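You operate a simulated robot arm through the tools that you are given. There is no shell and no other tool. Be economical: measure what you need, move in short steps, check, and stop when the job is done.

You are at the controls of a simulated two-armed robot. One attempt, no reset.

## Task
Find the lowest pressure that clears the piece, and blast its band bare.
Fine: load it, shut the drawer, BLAST; give it a trial burst at 2 bar and raise the knob till the cover goes; no pits; the knob stays on that whole bar, mode OFF.

The check looks at the end state, three seconds after you hand in, the way a careful person would. Anything else that was tipped, shoved, dropped, spilled or broken makes it a failure. Lids that push on must go on centred and level and be pressed home; caps that screw on are set level and turned clockwise until they are tight.

## Robot
Two 7-joint arms with fingered hands on one trunk, on a base that drives. Base frame: it is fixed to the floor where the robot stands at the start and does not move with it; the origin is under the middle of the robot, x ahead of it, y to its left, z up; the surface under the hand at the start is at about z = 1060. Units: mm, degrees, N and s.
The left shoulder is at the start at [42, 163, 1061], the right one opposite. Places, roughly: abrasive machine [900, -100, 1300]; banded rock piece [1000, -2250, 1000]; cabinet mode switch [1600, 4900, 1000]; cabinet pressure knob [1400, 4900, 1000]; cradle of the machine drawer [500, 100, 1000]; machine blast button [600, -200, 1100]; machine drawer [400, 100, 1100]; machine mode switch [600, -200, 1200]; machine powder knob [600, -300, 1100]; machine pressure knob [600, -300, 1200]; vent lever [700, -700, 1100]. Payload 4 kg a hand.
Tool frame (each hand has its own): the origin (TCP) lies between the finger pads and is the grasp point; the fingertips stand 36 mm ahead of it; z points along the fingers, y is the line along which they close. The gripper opens to 124 mm. The gripper's body begins 42 mm behind the TCP. The gripper is a hand of 4 fingers: y runs from the thumb to the fingers, the wrist lies at [-15, -99, -189] in the tool frame, and closing takes about 1.5 s.
Orientation is told as [roll, pitch, yaw] about the base's x, y, z axes, in that order, counted from this pose: with the fingers straight down and the wrist toward the robot, the tool's x, y and z point along [0, 1, 0], [1, 0, 0] and [0, 0, -1] of the base frame.

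## Interface
- The arms move only by the tool drive_tool. It takes "left_series", "right_series" or both (then of equal length, played together; a hand with none holds still); each is a list of rows, each a list of 2 entries, a list of its own where there are three numbers: the shift along the tool's x, y, z in mm, then the turn, a rotation vector about the tool's x, y, z in degrees. In form: [[[dx, dy, dz], [ax, ay, az]], ...]. A call has 1 to 12 rows; each row shifts and turns the commanded pose from where the row before left it, along the tool's axes as they then stand. "left_grip" and "right_grip" are, for a hand that has rows, the finger opening in mm, from 0 to 124, set as the call begins (left out, the last holds). Rows are played at 5 a second. More than 50 mm and 8.6 degrees between two rows, or a gripper value outside its range, and nothing of the call is played. A pose out of reach is approached as far as the arm can. The call stops where the force on the tool passes 90 N (or 10 N more than at its start, if that is more) or the arm is blocked; 0.2 s more then pass. The fingers move at their own pace (about 45 mm/s each) and stop on an object; they squeeze with about 33 N. The grip force told is the motor's: it shows also when the fingers shut on nothing. Time passes only in rows, and 0.2 s behind the last, so rows that do not move let the fingers close. It gives the time, the measured TCP pose, the force on the tool (base axes), the opening and the grip force at its end, in the units of the frame above (readings bear some noise), with the torque about the TCP (base axes, N m) and any sound that the robot's microphone picked up, and new pictures: "show" is both (left out), scene, wrist or none (wrist: the cameras of the hands that moved).
- Cameras (640 x 400 px; columns grow to the right, rows downward): "scene" is now at [153.2, -16.5, 1306.3]; the picture's right is [-0.17, -0.99, 0.03], its down [-0.38, 0.04, -0.92] and it looks along [0.91, -0.16, -0.38] (base axes); focal length 214 px, centre (320, 200). "left" rides on the left gripper at [-75, -86, -123] in its tool frame; the picture's right is [-0.70, -0.34, 0.63], its down [0.64, -0.68, 0.35] and it looks along [0.32, 0.65, 0.69] (tool axes); focal length 275 px, centre (320, 200). "right" rides on the right gripper at [75, -86, -123] in its tool frame; the picture's right is [-0.70, 0.34, -0.63], its down [-0.64, -0.68, 0.35] and it looks along [-0.32, 0.65, 0.69] (tool axes); focal length 275 px, centre (320, 200). There is no depth. A picture from a camera that has moved, and an enlarged one, comes with that camera's place and axes in the base frame and with its lens.
- raise_lower(by): slides the trunk up (or, below 0, down) by that many mm; the arms and the scene camera ride with it, the base frame stays. It gives what a move gives, with no picture.
- drive_base(legs): drives the robot by 1 to 6 legs, each [ahead, left, turn to the left] in mm, mm and degrees, along the robot's own axes; the way and the turn of a leg run together, so that a leg with both is an arc; at most 1500 mm and 180 degrees a leg. The arms and the cameras ride along, it lands a little off, and it stops where it bumps. It gives what a move gives, and a new picture of the scene camera.
- grasp_type(shape, hand): the hand has 4 fingers and takes this shape, open, in about a second: jaw (thumb against the fingers, like two jaws); tri (thumb and two fingers); tip (a fingertip pinch); poke (one finger out to press); point (the index stretched); flat (the hand flat); cup (the hand cupped); fist (a fist). The gripper value then closes the fingers along that shape, each until it touches; the sizes above hold for jaw. It gives what a move gives, with no picture.
- aim_head(pan, tilt): turns the head with the scene camera to pan (to the left, within 86 degrees either way) and tilt (down, from -29 to 69), counted from straight ahead of the robot. It gives what a move gives, and a new picture of the scene camera.
- zoom(camera, box): a new picture of the part [left, top, right, bottom] of that camera's present view, enlarged. No time passes.
- sign_off(): hands the job in; it is judged then, once.

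Go step by step. Nothing tells you exact positions but the pictures and the camera data: compare them with the known pose of the tool, close in by small moves and look again before you grip or let go. The budget is 120 turns and 260 pictures, counting those below and the enlarged ones. Unless the task says otherwise, let go and move clear before handing in.

The tools are called after "Call:" as a command line: name --argument value ..., lists and objects as JSON in quotes. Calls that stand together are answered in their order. drive_tool: Moves the arms, as the interface text tells. Its arguments: {"type":"object","properties":{"left_series":{"type":"array","items":{"type":"array"}},"left_grip":{"type":"number"},"right_series":{"type":"array","items":{"type":"array"}},"right_grip":{"type":"number"},"show":{"type":"string","enum":["both","scene","wrist","none"]}},"required":[]} The other tools are called the same way: raise_lower (by) slides the trunk up or down; grasp_type (shape, hand) gives the hand a shape; drive_base (legs) drives the base; aim_head (pan, tilt) turns the head that bears the scene camera; zoom (camera, box) takes an enlarged picture of a part of a camera's view; sign_off () hands the job in.

At the start:

```text
time_s: 0.0
left_eef_pos: [831.5, 121.7, 1489.4]
left_ee_rot: [0.1, 0.0, 0.0]
left_contact_force: [1.1, -1.2, 0.4]
left_ft_torque: [0.0, -0.01, 0.03]
left_gripper_width: 123.6
left_gripper_force: 0.0
left_shape: jaw
right_eef_pos: [583.2, -437.6, 1480.5]
right_ee_rot: [0.0, 0.0, -0.1]
right_contact_force: [-0.4, -0.2, -0.1]
right_ft_torque: [-0.03, -0.01, 0.02]
right_gripper_width: 123.7
right_gripper_force: 0.0
right_shape: jaw
trunk travel left (down, up): [-225.0, 253.0]
robot x, y, heading: [2.3, -0.2, 0.2]
head pan, tilt: [-9.7, 13.6]
```

scene: 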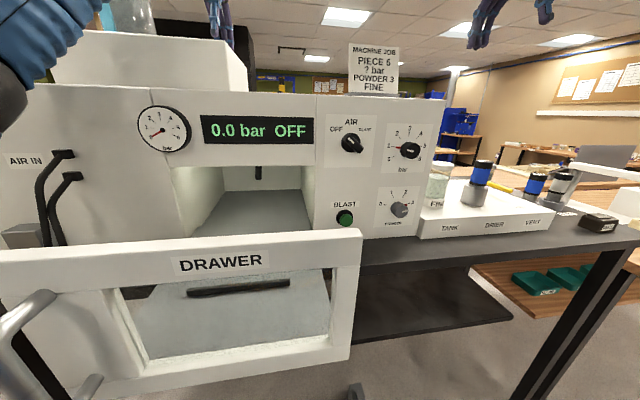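
right: 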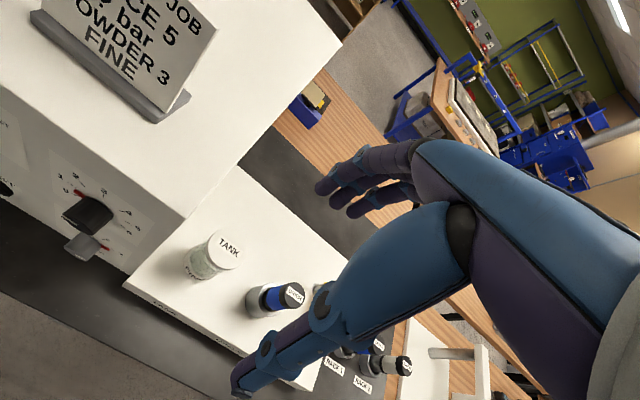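
left: 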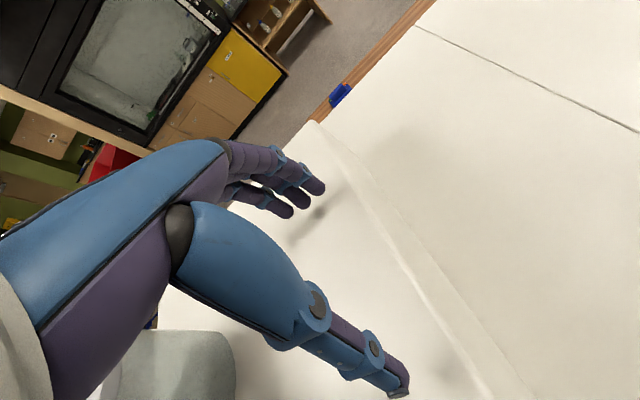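

I see the abrasive machine with an open drawer in front, a job card (PIECE 5, ? bar, POWDER 3, FINE) and tanks on the right. I'll zoom in on the card and panel, then look around.

Call:
zoom --camera "scene" --box '[310, 40, 450, 240]'

Call:
zoom --camera "scene" --box '[410, 100, 640, 300]'

Call:
aim_head --pan -65 --tilt 15

```text
2.00 times, centred on (380, 140) of scene
camera zoom: at [153.2, -16.5, 1306.3], right [-0.17, -0.99, 0.03], down [-0.38, 0.04, -0.92], along [0.91, -0.16, -0.38], focal length 429 px, centre (200, 320)
```

zoom: 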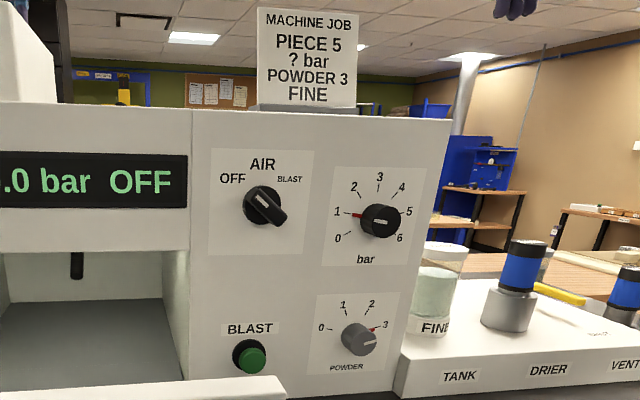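

```text
2.00 times, centred on (525, 200) of scene
camera zoom: at [153.2, -16.5, 1306.3], right [-0.17, -0.99, 0.03], down [-0.38, 0.04, -0.92], along [0.91, -0.16, -0.38], focal length 429 px, centre (-90, 200)
```

zoom: 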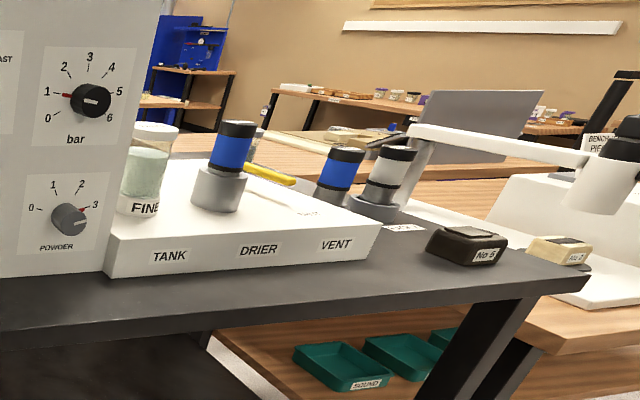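

```text
time_s: 1.2
left_eef_pos: [831.1, 121.9, 1489.2]
left_ee_rot: [0.0, 0.0, 0.1]
left_contact_force: [-0.9, 0.2, -0.6]
left_ft_torque: [-0.03, -0.01, 0.02]
left_gripper_width: 123.8
left_gripper_force: 0.0
left_shape: jaw
right_eef_pos: [582.9, -437.2, 1480.5]
right_ee_rot: [0.0, 0.0, 0.0]
right_contact_force: [0.2, 0.6, -0.2]
right_ft_torque: [-0.01, -0.02, -0.01]
right_gripper_width: 123.6
right_gripper_force: 0.2
right_shape: jaw
trunk travel left (down, up): [-225.0, 253.0]
robot x, y, heading: [1.9, 0.5, -0.0]
head pan, tilt: [-65.0, 15.0]
camera scene: at [101.0, -85.4, 1312.1], right [-0.9, -0.42, 0.14], down [-0.26, 0.23, -0.94], along [0.36, -0.88, -0.32], focal length 214 px, centre (320, 200)
```

scene: 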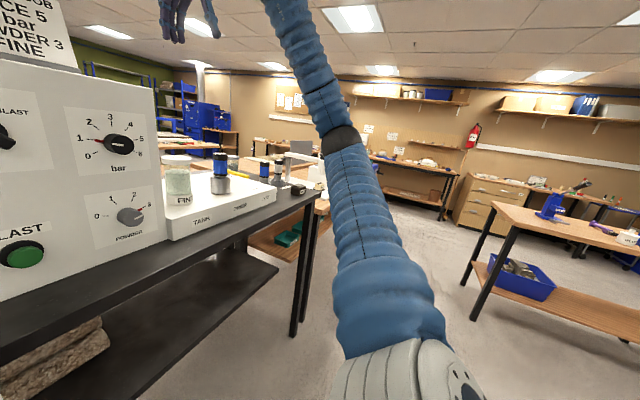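

A block labelled "No 5" lies on the right of the bench. I'll zoom in on it and on the bench beyond.

Call:
zoom --camera "scene" --box '[200, 140, 330, 260]'

Call:
zoom --camera "scene" --box '[360, 120, 640, 320]'

Call:
aim_head --pan -45 --tilt 15

```text
3.33 times, centred on (265, 200) of scene
camera zoom: at [101.0, -85.4, 1312.1], right [-0.9, -0.42, 0.14], down [-0.26, 0.23, -0.94], along [0.36, -0.88, -0.32], focal length 715 px, centre (503, 200)
```

zoom: 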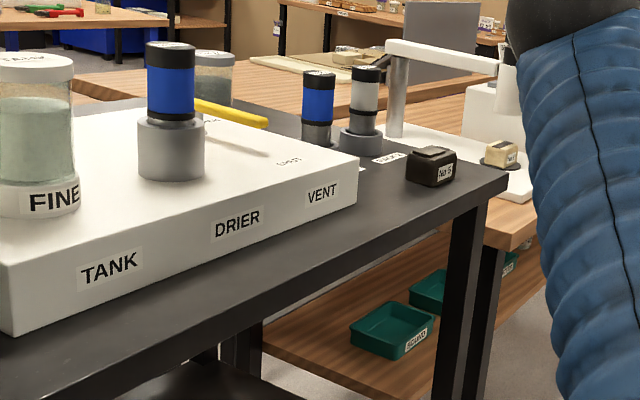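

```text
2.00 times, centred on (500, 220) of scene
camera zoom: at [101.0, -85.4, 1312.1], right [-0.9, -0.42, 0.14], down [-0.26, 0.23, -0.94], along [0.36, -0.88, -0.32], focal length 429 px, centre (-40, 160)
```

zoom: 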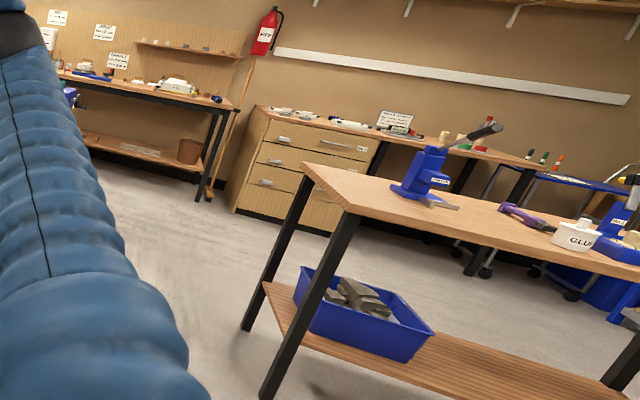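

```text
time_s: 2.1
left_eef_pos: [831.7, 122.4, 1489.4]
left_ee_rot: [0.0, -0.1, 0.0]
left_contact_force: [-0.7, 0.0, 0.9]
left_ft_torque: [-0.01, 0.01, 0.04]
left_gripper_width: 123.6
left_gripper_force: 0.1
left_shape: jaw
right_eef_pos: [584.4, -438.9, 1480.6]
right_ee_rot: [0.1, -0.1, 0.0]
right_contact_force: [-0.5, 0.6, -0.3]
right_ft_torque: [0.0, 0.0, -0.01]
right_gripper_width: 123.8
right_gripper_force: 0.0
right_shape: jaw
trunk travel left (down, up): [-225.0, 253.0]
robot x, y, heading: [-1.5, 3.0, -0.0]
head pan, tilt: [-45.0, 15.0]
camera scene: at [127.1, -66.9, 1308.1], right [-0.7, -0.71, 0.11], down [-0.33, 0.18, -0.93], along [0.63, -0.68, -0.36], focal length 214 px, centre (320, 200)
```

scene: 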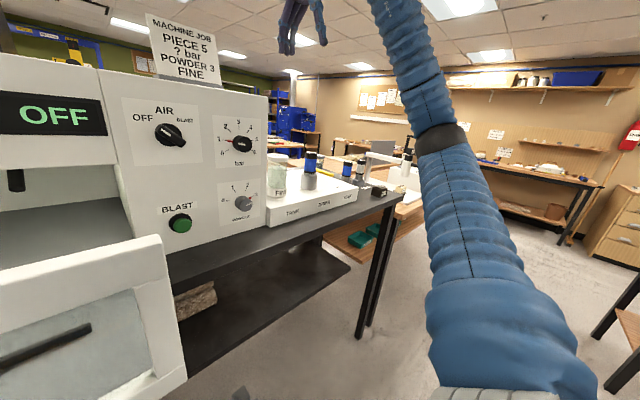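

I'll look closer at No 5, and at the bench with the notes behind it.

Call:
zoom --camera "scene" --box '[330, 140, 430, 210]'

Call:
drive_base --legs '[[-350, -500, 0]]'

```text
5.71 times, centred on (380, 175) of scene
camera zoom: at [127.1, -66.9, 1308.1], right [-0.7, -0.71, 0.11], down [-0.33, 0.18, -0.93], along [0.63, -0.68, -0.36], focal length 1226 px, centre (-23, 343)
```

zoom: 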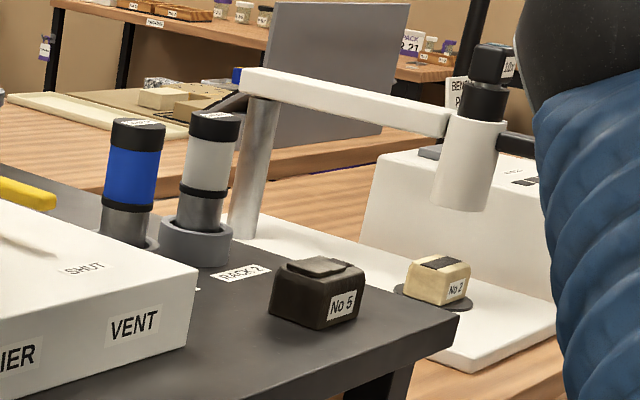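

```text
time_s: 5.5
left_eef_pos: [469.7, -381.5, 1490.1]
left_ee_rot: [-0.1, 0.0, 0.1]
left_contact_force: [-0.2, 0.1, 1.3]
left_ft_torque: [0.03, -0.02, 0.02]
left_gripper_width: 123.7
left_gripper_force: 0.1
left_shape: jaw
right_eef_pos: [223.6, -942.2, 1480.5]
right_ee_rot: [-0.1, 0.0, 0.1]
right_contact_force: [0.5, -0.6, 0.3]
right_ft_torque: [0.02, -0.01, -0.04]
right_gripper_width: 123.7
right_gripper_force: 0.1
right_shape: jaw
trunk travel left (down, up): [-225.0, 253.0]
robot x, y, heading: [-357.0, -504.7, 0.3]
head pan, tilt: [-45.0, 15.0]
camera scene: at [-233.7, -571.4, 1308.0], right [-0.7, -0.71, 0.11], down [-0.33, 0.18, -0.93], along [0.64, -0.68, -0.36], focal length 214 px, centre (320, 200)
```

scene: 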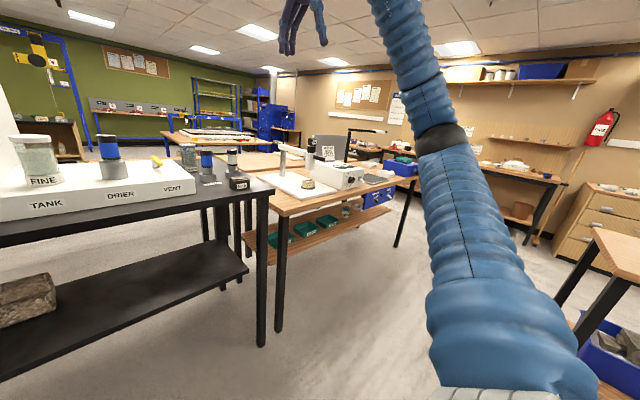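

The No 5 block is the job card's piece. I'll read the notes around and look at the block and rear bench closely.

Call:
zoom --camera "scene" --box '[180, 130, 300, 205]'

Call:
zoom --camera "scene" --box '[260, 110, 420, 260]'

Call:
aim_head --pan -70 --tilt 15

```text
5.33 times, centred on (240, 168) of scene
camera zoom: at [-233.7, -571.4, 1308.0], right [-0.7, -0.71, 0.11], down [-0.33, 0.18, -0.93], along [0.64, -0.68, -0.36], focal length 1144 px, centre (747, 373)
```

zoom: 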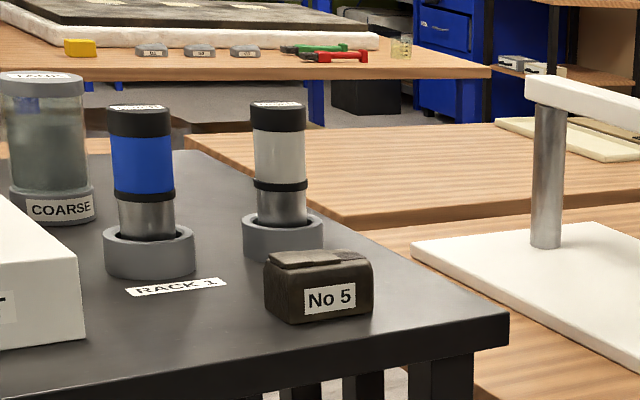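

```text
2.67 times, centred on (340, 185) of scene
camera zoom: at [-233.7, -571.4, 1308.0], right [-0.7, -0.71, 0.11], down [-0.33, 0.18, -0.93], along [0.64, -0.68, -0.36], focal length 572 px, centre (267, 240)
```

zoom: 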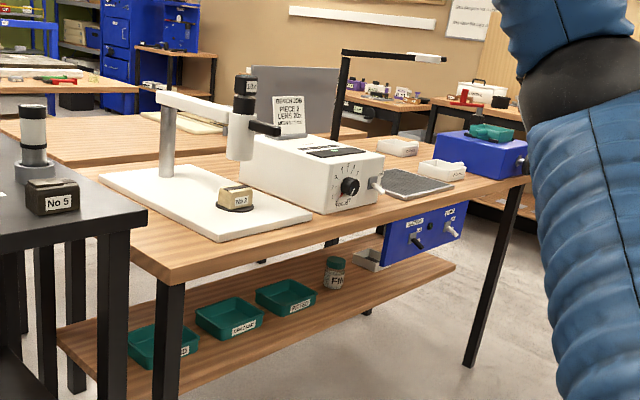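

```text
time_s: 6.4
left_eef_pos: [470.1, -379.8, 1489.0]
left_ee_rot: [0.0, 0.0, 0.1]
left_contact_force: [0.0, -0.4, -0.6]
left_ft_torque: [-0.01, 0.02, 0.0]
left_gripper_width: 123.7
left_gripper_force: 0.1
left_shape: jaw
right_eef_pos: [224.2, -940.6, 1480.9]
right_ee_rot: [0.0, -0.1, 0.1]
right_contact_force: [0.1, 0.1, 0.1]
right_ft_torque: [-0.01, 0.01, 0.0]
right_gripper_width: 123.9
right_gripper_force: 0.0
right_shape: jaw
trunk travel left (down, up): [-225.0, 253.0]
robot x, y, heading: [-361.1, -500.9, 0.1]
head pan, tilt: [-70.0, 15.0]
camera scene: at [-266.9, -592.6, 1313.3], right [-0.93, -0.34, 0.14], down [-0.24, 0.24, -0.94], along [0.29, -0.91, -0.31], focal length 214 px, centre (320, 200)
```

scene: 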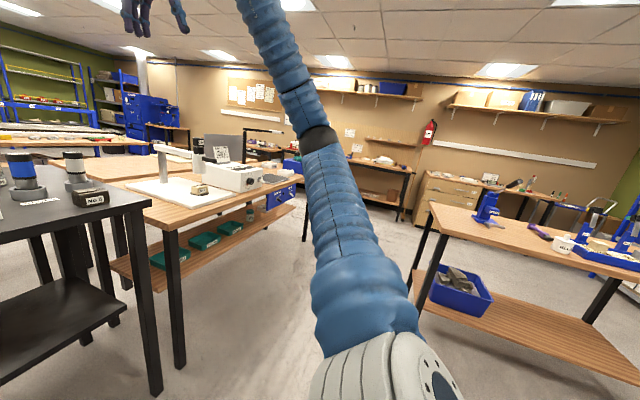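

The No 5 piece stands near [571, -942, 1018]. I'll drive in front of it and look down on it.

Call:
drive_base --legs '[[0, -216, 0], [300, 0, 0]]'

Call:
aim_head --pan -15 --tilt 30

```text
time_s: 9.7
left_eef_pos: [769.2, -600.3, 1488.7]
left_ee_rot: [0.0, 0.1, -0.3]
left_contact_force: [0.1, -0.5, -0.4]
left_ft_torque: [0.03, 0.03, 0.02]
left_gripper_width: 123.7
left_gripper_force: 0.0
left_shape: jaw
right_eef_pos: [519.4, -1158.6, 1481.0]
right_ee_rot: [0.0, 0.0, -0.3]
right_contact_force: [-0.1, -0.3, -0.3]
right_ft_torque: [0.0, 0.02, 0.0]
right_gripper_width: 123.8
right_gripper_force: 0.0
right_shape: jaw
trunk travel left (down, up): [-225.0, 253.0]
robot x, y, heading: [-63.9, -719.9, -0.3]
head pan, tilt: [-70.0, 15.0]
camera scene: at [31.3, -806.9, 1313.3], right [-0.93, -0.34, 0.14], down [-0.24, 0.24, -0.94], along [0.28, -0.91, -0.31], focal length 214 px, centre (320, 200)
```

scene: 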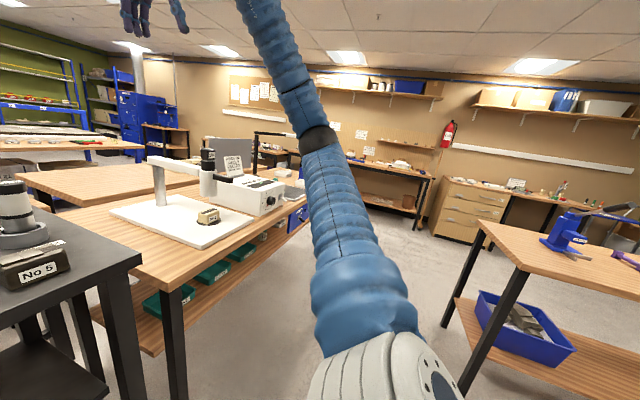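

```text
time_s: 11.0
left_eef_pos: [767.9, -600.1, 1489.8]
left_ee_rot: [0.0, 0.1, -0.2]
left_contact_force: [-0.8, -0.2, -0.3]
left_ft_torque: [-0.02, 0.03, -0.03]
left_gripper_width: 123.7
left_gripper_force: 0.0
left_shape: jaw
right_eef_pos: [518.6, -1158.3, 1481.4]
right_ee_rot: [0.0, 0.0, -0.3]
right_contact_force: [0.6, 0.2, -0.8]
right_ft_torque: [-0.05, 0.03, 0.02]
right_gripper_width: 123.6
right_gripper_force: 0.1
right_shape: jaw
trunk travel left (down, up): [-225.0, 253.0]
robot x, y, heading: [-64.6, -716.5, -0.4]
head pan, tilt: [-15.0, 30.0]
camera scene: at [81.6, -742.8, 1280.9], right [-0.26, -0.96, 0.04], down [-0.61, 0.13, -0.78], along [0.75, -0.23, -0.62], focal length 214 px, centre (320, 200)
```

scene: 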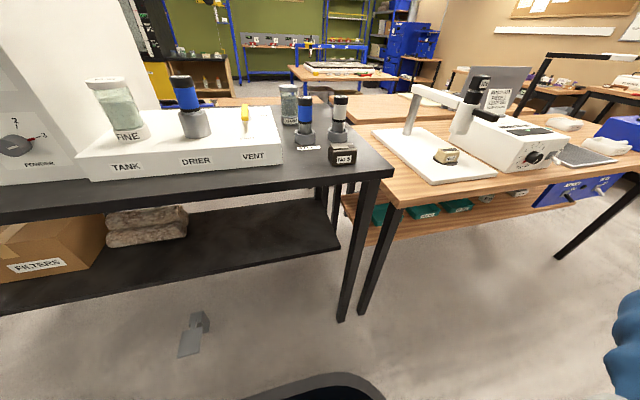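

The piece is ahead. I'll zoom in to fix its place and yaw.

Call:
zoom --camera "scene" --box '[290, 110, 390, 180]'

Call:
zoom --camera "scene" --box '[80, 60, 290, 190]'

Call:
zoom --camera "scene" --box '[160, 290, 230, 370]'

```text
5.71 times, centred on (340, 145) of scene
camera zoom: at [81.6, -742.8, 1280.9], right [-0.26, -0.96, 0.04], down [-0.61, 0.13, -0.78], along [0.75, -0.23, -0.62], focal length 1226 px, centre (206, 514)
```

zoom: 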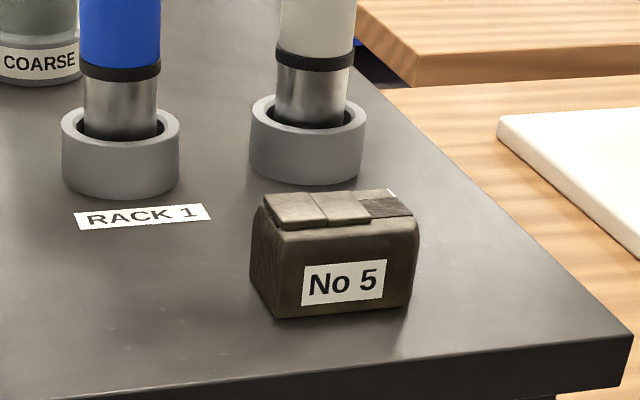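

```text
3.05 times, centred on (185, 125) of scene
camera zoom: at [81.6, -742.8, 1280.9], right [-0.26, -0.96, 0.04], down [-0.61, 0.13, -0.78], along [0.75, -0.23, -0.62], focal length 654 px, centre (731, 429)
```

zoom: 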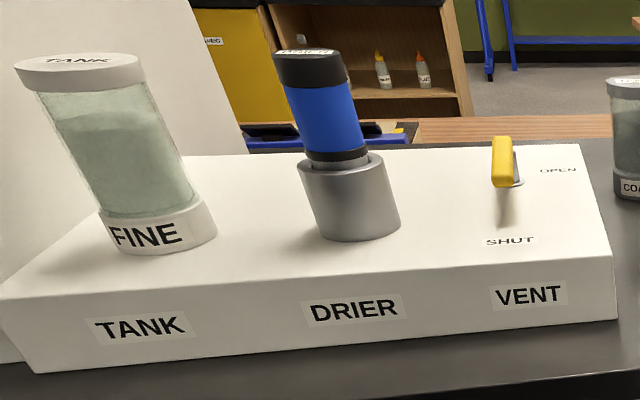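

```text
5.00 times, centred on (195, 330) of scene
camera zoom: at [81.6, -742.8, 1280.9], right [-0.26, -0.96, 0.04], down [-0.61, 0.13, -0.78], along [0.75, -0.23, -0.62], focal length 1072 px, centre (945, -450)
```

zoom: 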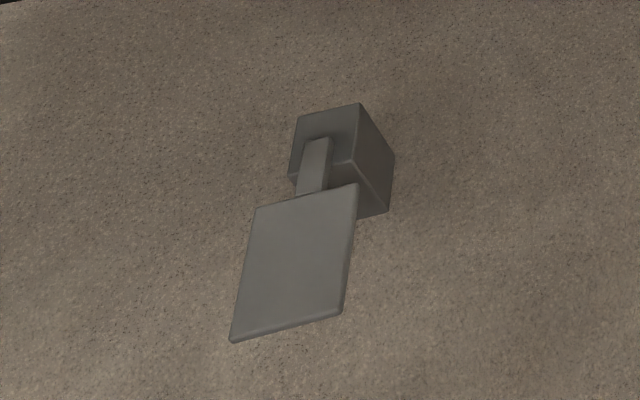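

The piece is about [590, -950], front face toward me. I'll bring the right hand above it, then look through the wrist camera.

Call:
drive_tool --right_series '[[[42, 14, 0], [0, 0, 0]], [[42, 14, 0], [0, 0, 0]], [[42, 14, 0], [0, 0, 0]], [[42, 14, 0], [0, 0, 0]], [[40, 15, 0], [0, 0, 0]], [[0, 0, 50], [0, 0, 0]], [[0, 0, 50], [0, 0, 0]], [[0, 0, 50], [0, 0, 0]], [[0, 0, 50], [0, 0, 0]], [[0, 0, 50], [0, 0, 0]], [[0, 0, 30], [0, 0, 0]]]' --right_grip 100

```text
time_s: 13.4
left_eef_pos: [769.7, -600.9, 1489.7]
left_ee_rot: [0.1, 0.0, -0.3]
left_contact_force: [0.9, -0.8, -0.9]
left_ft_torque: [0.06, 0.0, -0.03]
left_gripper_width: 124.0
left_gripper_force: 0.1
left_shape: jaw
right_eef_pos: [591.8, -949.1, 1197.7]
right_ee_rot: [0.0, 0.1, -0.3]
right_contact_force: [0.3, -0.6, 0.7]
right_ft_torque: [0.03, -0.03, 0.02]
right_gripper_width: 100.2
right_gripper_force: 0.0
right_shape: jaw
trunk travel left (down, up): [-225.0, 253.0]
robot x, y, heading: [-61.4, -716.6, -0.3]
head pan, tilt: [-15.0, 30.0]
camera scene: at [82.1, -743.1, 1280.8], right [-0.26, -0.96, 0.04], down [-0.61, 0.13, -0.78], along [0.75, -0.23, -0.62], focal length 214 px, centre (320, 200)
camera right: at [505.7, -875.1, 1322.1], right [0.33, -0.7, 0.63], down [-0.69, -0.64, -0.35], along [0.65, -0.32, -0.69], focal length 275 px, centre (320, 200)
```

scene: 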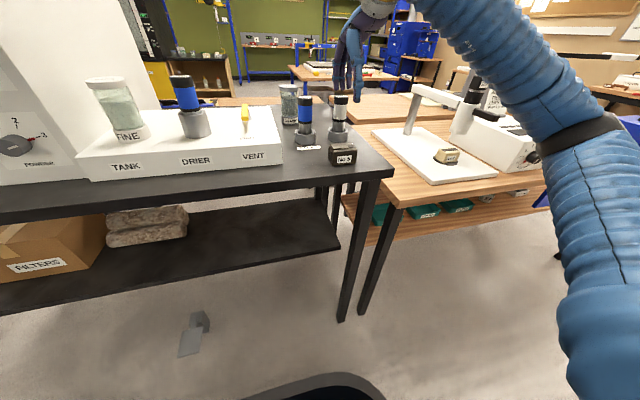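
right: 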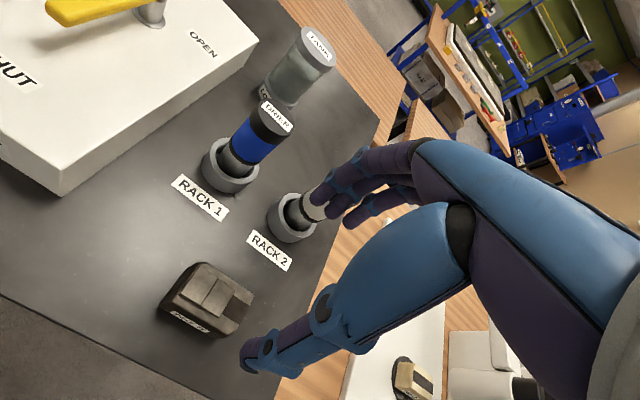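

The piece centre is near [578, -941]. I'll recentre and come down, then look again.

Call:
drive_tool --right_series '[[[8, -13, 0], [0, 0, 0]], [[0, 0, 40], [0, 0, 0]], [[0, 0, 40], [0, 0, 0]], [[0, 0, 22], [0, 0, 0]]]' --right_grip 90

Call:
zoom --camera "scene" --box '[290, 80, 410, 180]'

Call:
zoom --camera "right" --box '[120, 120, 380, 400]'

```text
time_s: 14.4
left_eef_pos: [768.8, -599.7, 1490.1]
left_ee_rot: [0.1, 0.0, -0.2]
left_contact_force: [-0.6, -0.6, -0.5]
left_ft_torque: [0.01, -0.04, -0.02]
left_gripper_width: 123.6
left_gripper_force: 0.1
left_shape: jaw
right_eef_pos: [577.9, -942.6, 1098.7]
right_ee_rot: [0.1, 0.1, -0.3]
right_contact_force: [0.9, 0.2, 0.1]
right_ft_torque: [-0.01, -0.02, -0.01]
right_gripper_width: 90.0
right_gripper_force: 0.0
right_shape: jaw
trunk travel left (down, up): [-225.0, 253.0]
robot x, y, heading: [-60.2, -713.9, -0.2]
head pan, tilt: [-15.0, 30.0]
camera scene: at [82.0, -742.9, 1280.9], right [-0.26, -0.96, 0.04], down [-0.61, 0.13, -0.78], along [0.75, -0.23, -0.62], focal length 214 px, centre (320, 200)
camera right: at [492.5, -868.2, 1221.7], right [0.33, -0.7, 0.63], down [-0.69, -0.64, -0.35], along [0.65, -0.32, -0.69], focal length 275 px, centre (320, 200)
```

scene: 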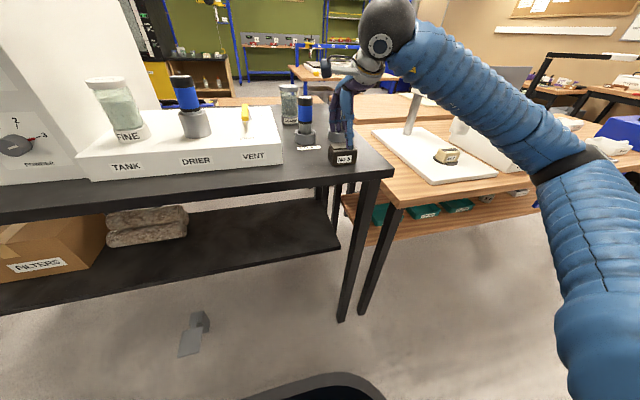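
right: 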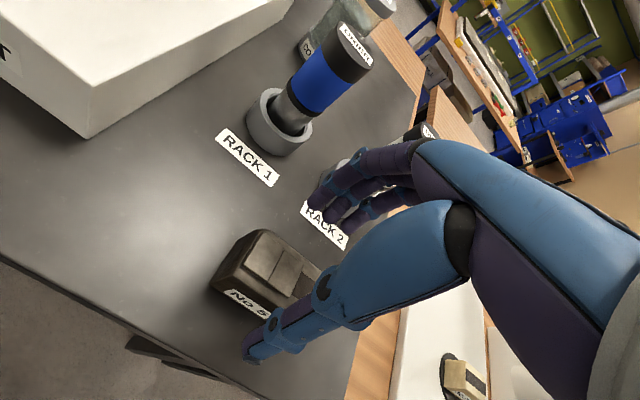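

```text
4.00 times, centred on (350, 130) of scene
camera zoom: at [82.0, -742.9, 1280.9], right [-0.26, -0.96, 0.04], down [-0.61, 0.13, -0.78], along [0.75, -0.23, -0.62], focal length 858 px, centre (200, 480)
```

zoom: 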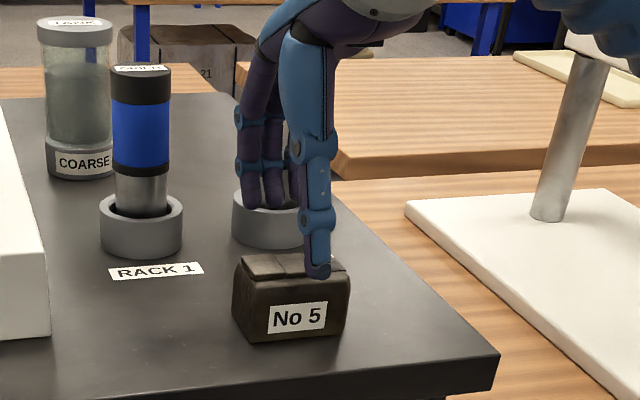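

```text
1.43 times, centred on (250, 260) of right
camera zoom: at [492.5, -868.2, 1221.7], right [0.33, -0.7, 0.63], down [-0.69, -0.64, -0.35], along [0.65, -0.32, -0.69], focal length 393 px, centre (420, 114)
```

zoom: 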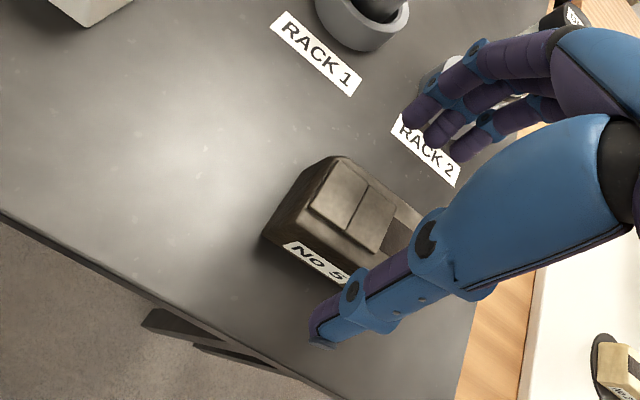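

Fingers straddle the piece well. I'll go down most of the way and look.

Call:
drive_tool --right_series '[[[-4, 0, 0], [0, 0, 0]], [[0, 0, 25], [0, 0, 0]], [[0, 0, 24], [0, 0, 0]]]'

Call:
zoom --camera "scene" --box '[290, 80, 410, 180]'

```text
time_s: 15.2
left_eef_pos: [769.1, -600.9, 1489.4]
left_ee_rot: [0.0, 0.1, -0.3]
left_contact_force: [0.0, 0.2, 0.2]
left_ft_torque: [0.01, -0.01, 0.01]
left_gripper_width: 123.7
left_gripper_force: 0.1
left_shape: jaw
right_eef_pos: [577.2, -947.3, 1049.0]
right_ee_rot: [0.1, 0.0, -0.3]
right_contact_force: [-0.6, -0.5, 0.1]
right_ft_torque: [0.01, -0.05, 0.02]
right_gripper_width: 90.2
right_gripper_force: 0.1
right_shape: jaw
trunk travel left (down, up): [-225.0, 253.0]
robot x, y, heading: [-64.0, -717.8, -0.1]
head pan, tilt: [-15.0, 30.0]
camera scene: at [81.8, -743.0, 1280.8], right [-0.26, -0.96, 0.04], down [-0.61, 0.13, -0.78], along [0.75, -0.23, -0.62], focal length 214 px, centre (320, 200)
camera right: at [492.7, -872.0, 1171.3], right [0.33, -0.7, 0.63], down [-0.69, -0.64, -0.35], along [0.65, -0.32, -0.69], focal length 275 px, centre (320, 200)
```

scene: 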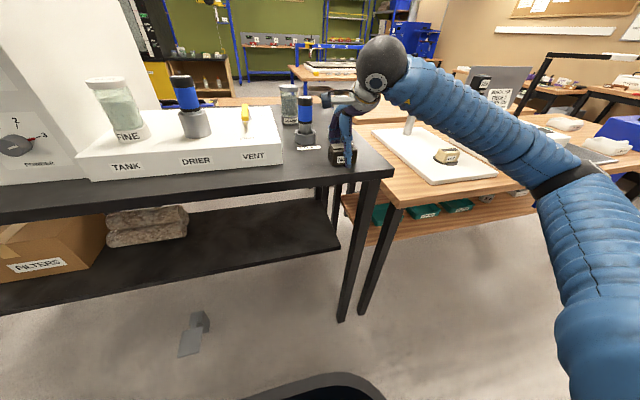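
right: 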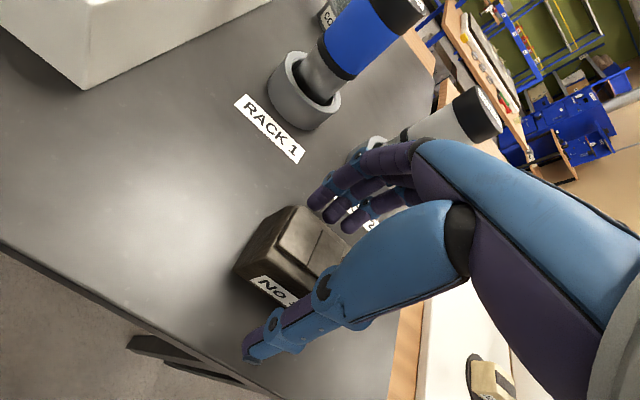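

```text
4.00 times, centred on (350, 130) of scene
camera zoom: at [81.8, -743.0, 1280.8], right [-0.26, -0.96, 0.04], down [-0.61, 0.13, -0.78], along [0.75, -0.23, -0.62], focal length 858 px, centre (200, 480)
```

zoom: 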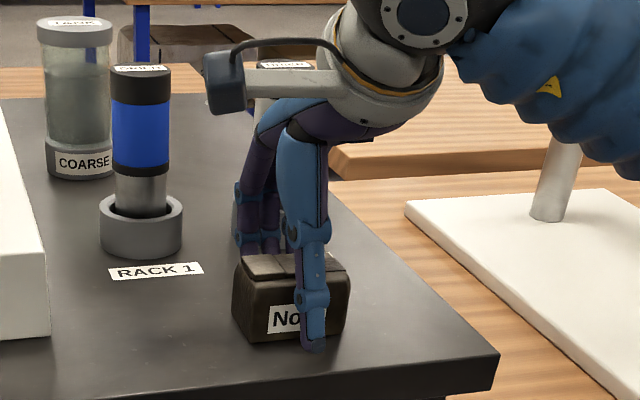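

The fingers are either side of the block; I'll nudge toward its middle and close.

Call:
drive_tool --right_series '[[[5, 0, 0], [0, 0, 0]], [[0, 0, 0], [0, 0, 0]], [[0, 0, 0], [0, 0, 0]], [[0, 0, 0], [0, 0, 0]], [[0, 0, 0], [0, 0, 0]], [[0, 0, 0], [0, 0, 0]], [[0, 0, 0], [0, 0, 0]], [[0, 0, 0], [0, 0, 0]], [[0, 0, 0], [0, 0, 0]]]' --right_grip 20 --show "none"

Call:
drive_tool --right_series '[[[0, 0, -15], [0, 0, 0]], [[0, 0, -30], [0, 0, 0]]]' --show "wrist"

Call:
zoom --camera "scene" --box '[290, 80, 410, 180]'

```text
time_s: 17.2
left_eef_pos: [767.9, -598.5, 1490.2]
left_ee_rot: [0.0, 0.1, -0.3]
left_contact_force: [-0.5, 0.2, 0.6]
left_ft_torque: [-0.01, -0.02, 0.04]
left_gripper_width: 123.6
left_gripper_force: 0.1
left_shape: jaw
right_eef_pos: [577.4, -940.9, 1049.5]
right_ee_rot: [0.0, 0.0, -0.3]
right_contact_force: [-2.5, 0.2, 9.5]
right_ft_torque: [0.0, -0.29, 0.06]
right_gripper_width: 56.8
right_gripper_force: 32.5
right_shape: jaw
trunk travel left (down, up): [-225.0, 253.0]
robot x, y, heading: [-61.1, -714.7, -0.2]
head pan, tilt: [-15.0, 30.0]
```

```text
time_s: 17.8
left_eef_pos: [769.0, -597.9, 1490.1]
left_ee_rot: [0.0, -0.1, -0.4]
left_contact_force: [0.5, 0.7, -0.7]
left_ft_torque: [0.01, 0.0, 0.01]
left_gripper_width: 123.6
left_gripper_force: 0.2
left_shape: jaw
right_eef_pos: [577.0, -941.0, 1094.0]
right_ee_rot: [0.0, 0.1, -0.2]
right_contact_force: [-0.4, 0.1, -3.7]
right_ft_torque: [0.02, 0.02, -0.02]
right_gripper_width: 56.0
right_gripper_force: 32.7
right_shape: jaw
trunk travel left (down, up): [-225.0, 253.0]
robot x, y, heading: [-65.2, -714.2, -0.4]
head pan, tilt: [-15.0, 30.0]
camera right: at [492.3, -866.1, 1217.6], right [0.33, -0.7, 0.63], down [-0.69, -0.64, -0.34], along [0.65, -0.32, -0.69], focal length 275 px, centre (320, 200)
```

right: 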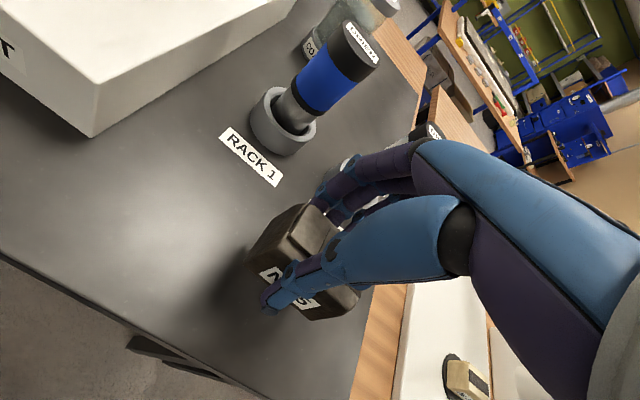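

```text
4.00 times, centred on (350, 130) of scene
camera zoom: at [81.4, -742.1, 1281.0], right [-0.26, -0.96, 0.04], down [-0.61, 0.13, -0.78], along [0.75, -0.23, -0.62], focal length 858 px, centre (200, 480)
```

zoom: 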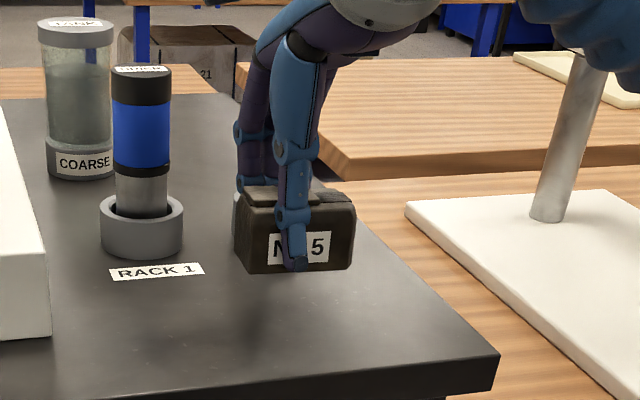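

Piece is held. I'll raise it high, back off and drive left to in front of the drawer.

Call:
drive_tool --right_series '[[[0, 0, -50], [0, 0, 0]], [[0, 0, -50], [0, 0, 0]], [[0, 0, -50], [0, 0, 0]], [[0, 0, -50], [0, 0, 0]], [[0, 0, -50], [0, 0, 0]], [[0, 0, -40], [0, 0, 0]]]' --show "none"

Call:
drive_base --legs '[[-220, 0, 0], [0, 1000, 0]]'

Call:
aim_head --pan -15 --tilt 30

```text
time_s: 19.2
left_eef_pos: [768.4, -598.0, 1489.5]
left_ee_rot: [0.0, -0.1, -0.2]
left_contact_force: [-0.1, 0.8, 0.0]
left_ft_torque: [-0.03, 0.01, -0.02]
left_gripper_width: 123.7
left_gripper_force: 0.0
left_shape: jaw
right_eef_pos: [578.4, -942.5, 1384.4]
right_ee_rot: [0.0, -0.1, -0.3]
right_contact_force: [0.4, 0.2, -2.1]
right_ft_torque: [0.02, 0.02, 0.0]
right_gripper_width: 55.8
right_gripper_force: 32.5
right_shape: jaw
trunk travel left (down, up): [-225.0, 253.0]
robot x, y, heading: [-62.9, -718.3, -0.3]
head pan, tilt: [-15.0, 30.0]
```

```text
time_s: 25.7
left_eef_pos: [555.4, 417.1, 1488.7]
left_ee_rot: [0.0, 0.0, -0.5]
left_contact_force: [0.2, 1.1, 0.2]
left_ft_torque: [-0.02, -0.01, 0.0]
left_gripper_width: 123.8
left_gripper_force: 0.1
left_shape: jaw
right_eef_pos: [363.8, 75.5, 1383.3]
right_ee_rot: [-0.1, 0.0, -0.6]
right_contact_force: [-0.7, 0.9, -2.8]
right_ft_torque: [0.04, 0.02, 0.01]
right_gripper_width: 55.8
right_gripper_force: 33.0
right_shape: jaw
trunk travel left (down, up): [-225.0, 253.0]
robot x, y, heading: [-275.2, 301.2, -0.4]
head pan, tilt: [-15.0, 30.0]
camera scene: at [-132.4, 277.0, 1280.9], right [-0.26, -0.96, 0.04], down [-0.61, 0.13, -0.78], along [0.75, -0.23, -0.62], focal length 214 px, centre (320, 200)
```

scene: 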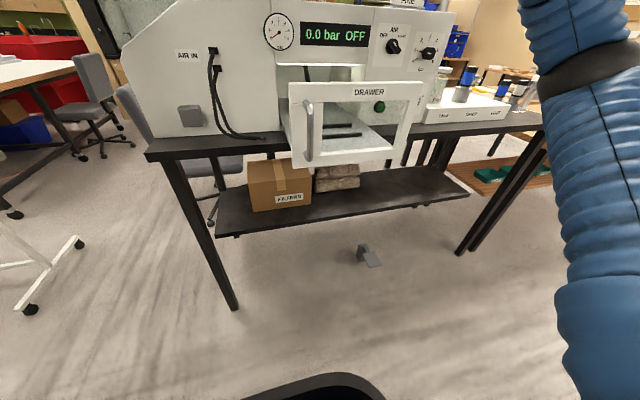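

```text
time_s: 26.3
left_eef_pos: [555.7, 416.0, 1489.6]
left_ee_rot: [0.0, -0.1, -0.5]
left_contact_force: [-0.5, 0.2, 0.1]
left_ft_torque: [-0.02, 0.0, 0.03]
left_gripper_width: 123.6
left_gripper_force: 0.0
left_shape: jaw
right_eef_pos: [364.2, 73.3, 1383.9]
right_ee_rot: [0.0, 0.1, -0.6]
right_contact_force: [0.5, -1.4, -2.6]
right_ft_torque: [0.02, 0.01, 0.0]
right_gripper_width: 55.9
right_gripper_force: 32.9
right_shape: jaw
trunk travel left (down, up): [-225.0, 253.0]
robot x, y, heading: [-273.6, 299.7, -0.5]
head pan, tilt: [-15.0, 30.0]
camera scene: at [-132.4, 276.7, 1280.9], right [-0.26, -0.96, 0.04], down [-0.61, 0.13, -0.78], along [0.75, -0.23, -0.62], focal length 214 px, centre (320, 200)
```

scene: 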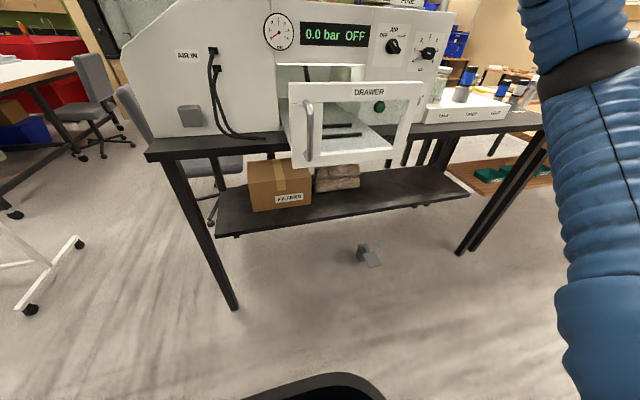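

Good view of the drawer. Zooming in on the drawer and raising the trunk to see the cradle from above.

Call:
zoom --camera "scene" --box '[260, 50, 440, 180]'

Call:
raise_lower --by 240

Call:
aim_head --pan -15 --tilt 40

Call:
zoom --camera "scene" --box '[250, 50, 430, 180]'

```text
3.08 times, centred on (350, 115) of scene
camera zoom: at [-132.4, 276.7, 1280.9], right [-0.26, -0.96, 0.04], down [-0.61, 0.13, -0.78], along [0.75, -0.23, -0.62], focal length 660 px, centre (228, 462)
```

zoom: 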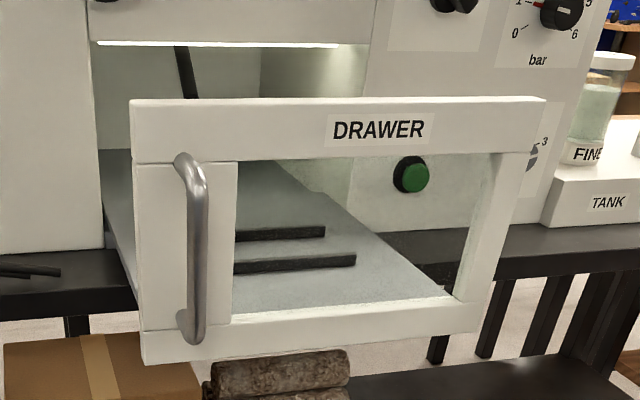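

```text
time_s: 28.8
left_eef_pos: [554.8, 416.4, 1729.6]
left_ee_rot: [0.1, 0.0, -0.5]
left_contact_force: [-0.7, 0.7, 0.4]
left_ft_torque: [0.05, 0.0, -0.02]
left_gripper_width: 123.5
left_gripper_force: 0.1
left_shape: jaw
right_eef_pos: [365.5, 73.4, 1624.2]
right_ee_rot: [0.0, 0.1, -0.6]
right_contact_force: [-0.6, 0.2, -3.0]
right_ft_torque: [0.05, 0.02, 0.01]
right_gripper_width: 56.0
right_gripper_force: 33.4
right_shape: jaw
trunk travel left (down, up): [-465.0, 13.0]
robot x, y, heading: [-276.6, 301.2, -0.6]
head pan, tilt: [-15.0, 30.0]
```

```text
time_s: 29.6
left_eef_pos: [555.7, 416.8, 1729.9]
left_ee_rot: [0.0, 0.0, -0.5]
left_contact_force: [-0.1, -0.7, 0.4]
left_ft_torque: [0.02, 0.0, -0.01]
left_gripper_width: 123.7
left_gripper_force: 0.0
left_shape: jaw
right_eef_pos: [364.3, 73.2, 1622.8]
right_ee_rot: [0.0, 0.1, -0.5]
right_contact_force: [0.4, 0.2, -2.8]
right_ft_torque: [0.04, 0.04, 0.02]
right_gripper_width: 55.8
right_gripper_force: 33.2
right_shape: jaw
trunk travel left (down, up): [-465.0, 13.0]
robot x, y, heading: [-276.9, 303.3, -0.5]
head pan, tilt: [-15.0, 40.0]
camera scene: at [-203.9, 278.6, 1526.9], right [-0.27, -0.96, 0.0], down [-0.62, 0.17, -0.77], along [0.74, -0.2, -0.64], focal length 214 px, centre (320, 200)
```

scene: 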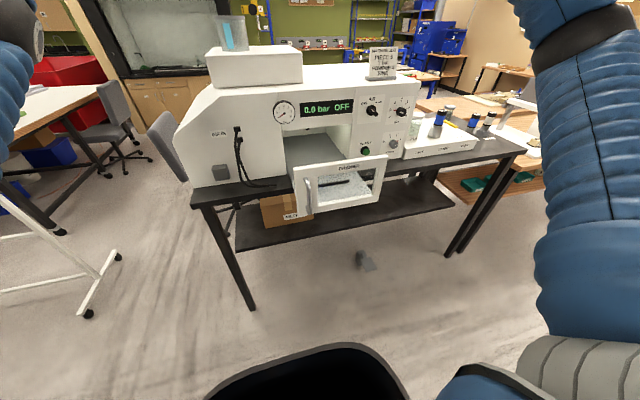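

```text
3.08 times, centred on (340, 115) of scene
camera zoom: at [-203.9, 278.6, 1526.9], right [-0.27, -0.96, 0.0], down [-0.62, 0.17, -0.77], along [0.74, -0.2, -0.64], focal length 660 px, centre (258, 462)
```

zoom: 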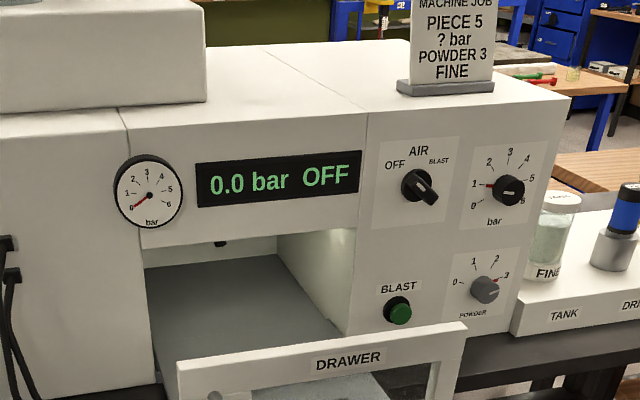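

Call:
zoom --camera "scene" --box '[280, 130, 400, 215]'

Call:
drive_base --legs '[[150, 0, 0]]'

Call:
aim_head --pan -15 --tilt 50

```text
4.71 times, centred on (340, 172) of scene
camera zoom: at [-203.9, 278.6, 1526.9], right [-0.27, -0.96, 0.0], down [-0.62, 0.17, -0.77], along [0.74, -0.2, -0.64], focal length 1009 px, centre (226, 329)
```

zoom: 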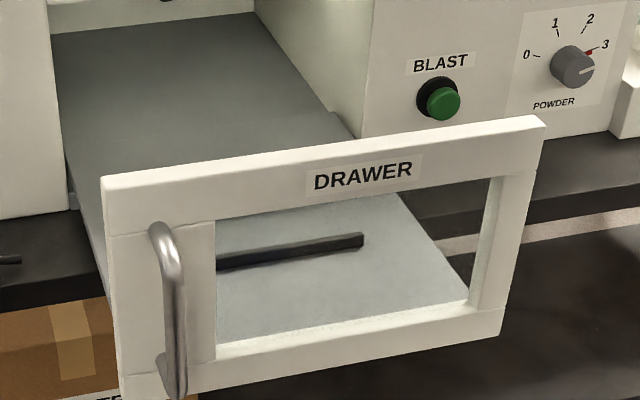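

```text
time_s: 30.9
left_eef_pos: [699.6, 413.6, 1730.8]
left_ee_rot: [0.0, -0.2, -0.6]
left_contact_force: [-0.7, 0.6, 1.0]
left_ft_torque: [0.01, 0.02, 0.05]
left_gripper_width: 124.0
left_gripper_force: 0.1
left_shape: jaw
right_eef_pos: [508.4, 70.7, 1625.9]
right_ee_rot: [0.0, -0.1, -0.7]
right_contact_force: [-1.0, -0.5, -2.7]
right_ft_torque: [0.02, -0.01, 0.01]
right_gripper_width: 56.2
right_gripper_force: 33.0
right_shape: jaw
trunk travel left (down, up): [-465.0, 13.0]
robot x, y, heading: [-131.1, 300.8, -0.8]
head pan, tilt: [-15.0, 40.0]
camera scene: at [-59.4, 277.0, 1527.0], right [-0.27, -0.96, 0.0], down [-0.62, 0.17, -0.77], along [0.74, -0.21, -0.64], focal length 214 px, centre (320, 200)
```

scene: 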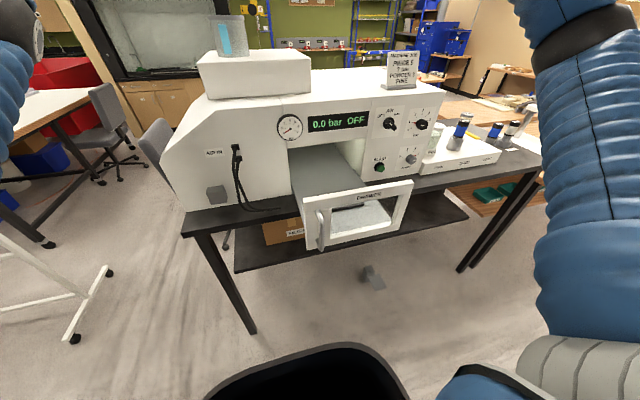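

```text
time_s: 31.6
left_eef_pos: [704.3, 414.3, 1728.4]
left_ee_rot: [0.0, 0.1, -0.6]
left_contact_force: [0.4, 0.3, -0.1]
left_ft_torque: [-0.01, 0.02, -0.01]
left_gripper_width: 123.8
left_gripper_force: 0.1
left_shape: jaw
right_eef_pos: [511.4, 70.6, 1623.0]
right_ee_rot: [-0.1, 0.1, -0.7]
right_contact_force: [1.0, 0.0, -3.6]
right_ft_torque: [0.0, 0.04, -0.03]
right_gripper_width: 55.8
right_gripper_force: 32.1
right_shape: jaw
trunk travel left (down, up): [-465.0, 13.0]
robot x, y, heading: [-128.8, 298.1, -0.5]
head pan, tilt: [-15.0, 50.0]
camera scene: at [-63.6, 279.0, 1512.6], right [-0.27, -0.96, 0.0], down [-0.74, 0.21, -0.64], along [0.62, -0.17, -0.77], focal length 214 px, centre (320, 200)
```

scene: 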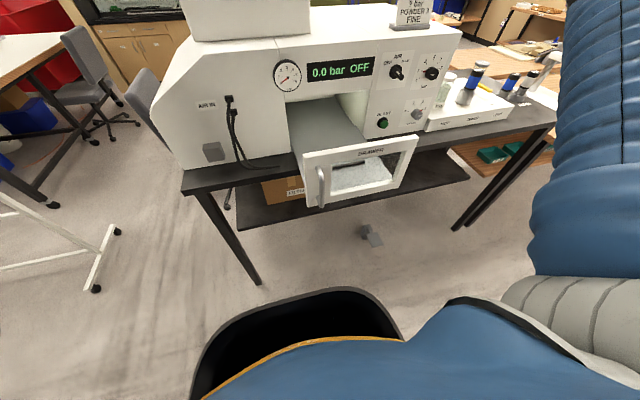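

Call:
zoom --camera "scene" --box '[280, 85, 430, 215]'

Call:
zoom --camera "right" --box '[0, 0, 640, 400]'

Call:
zoom --camera "left" --box '[0, 0, 640, 400]'

```text
3.08 times, centred on (355, 150) of scene
camera zoom: at [-63.6, 279.0, 1512.6], right [-0.27, -0.96, 0.0], down [-0.74, 0.21, -0.64], along [0.62, -0.17, -0.77], focal length 660 px, centre (212, 354)
```

zoom: 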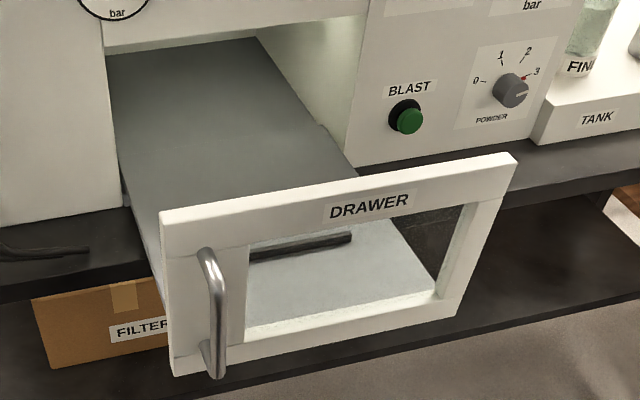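

```text
1.00 times, centred on (320, 200) of right (not enlarged: the box is as wide or as high as the picture)
camera zoom: at [427.6, 146.5, 1746.5], right [0.33, -0.7, 0.63], down [-0.69, -0.64, -0.34], along [0.64, -0.32, -0.69], focal length 275 px, centre (320, 200)
```

zoom: 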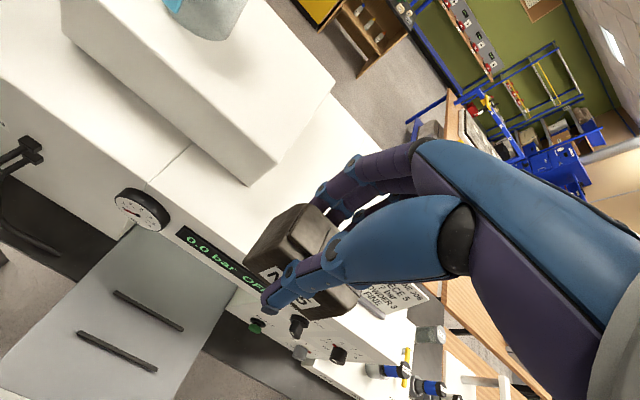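

```text
1.00 times, centred on (320, 200) of left (not enlarged: the box is as wide or as high as the picture)
camera zoom: at [617.8, 339.2, 1850.8], right [-0.35, -0.69, -0.63], down [-0.68, 0.65, -0.34], along [0.65, 0.31, -0.69], focal length 275 px, centre (320, 200)
```

zoom: 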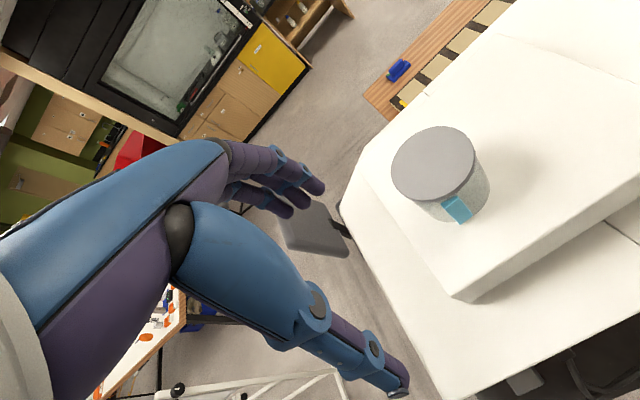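

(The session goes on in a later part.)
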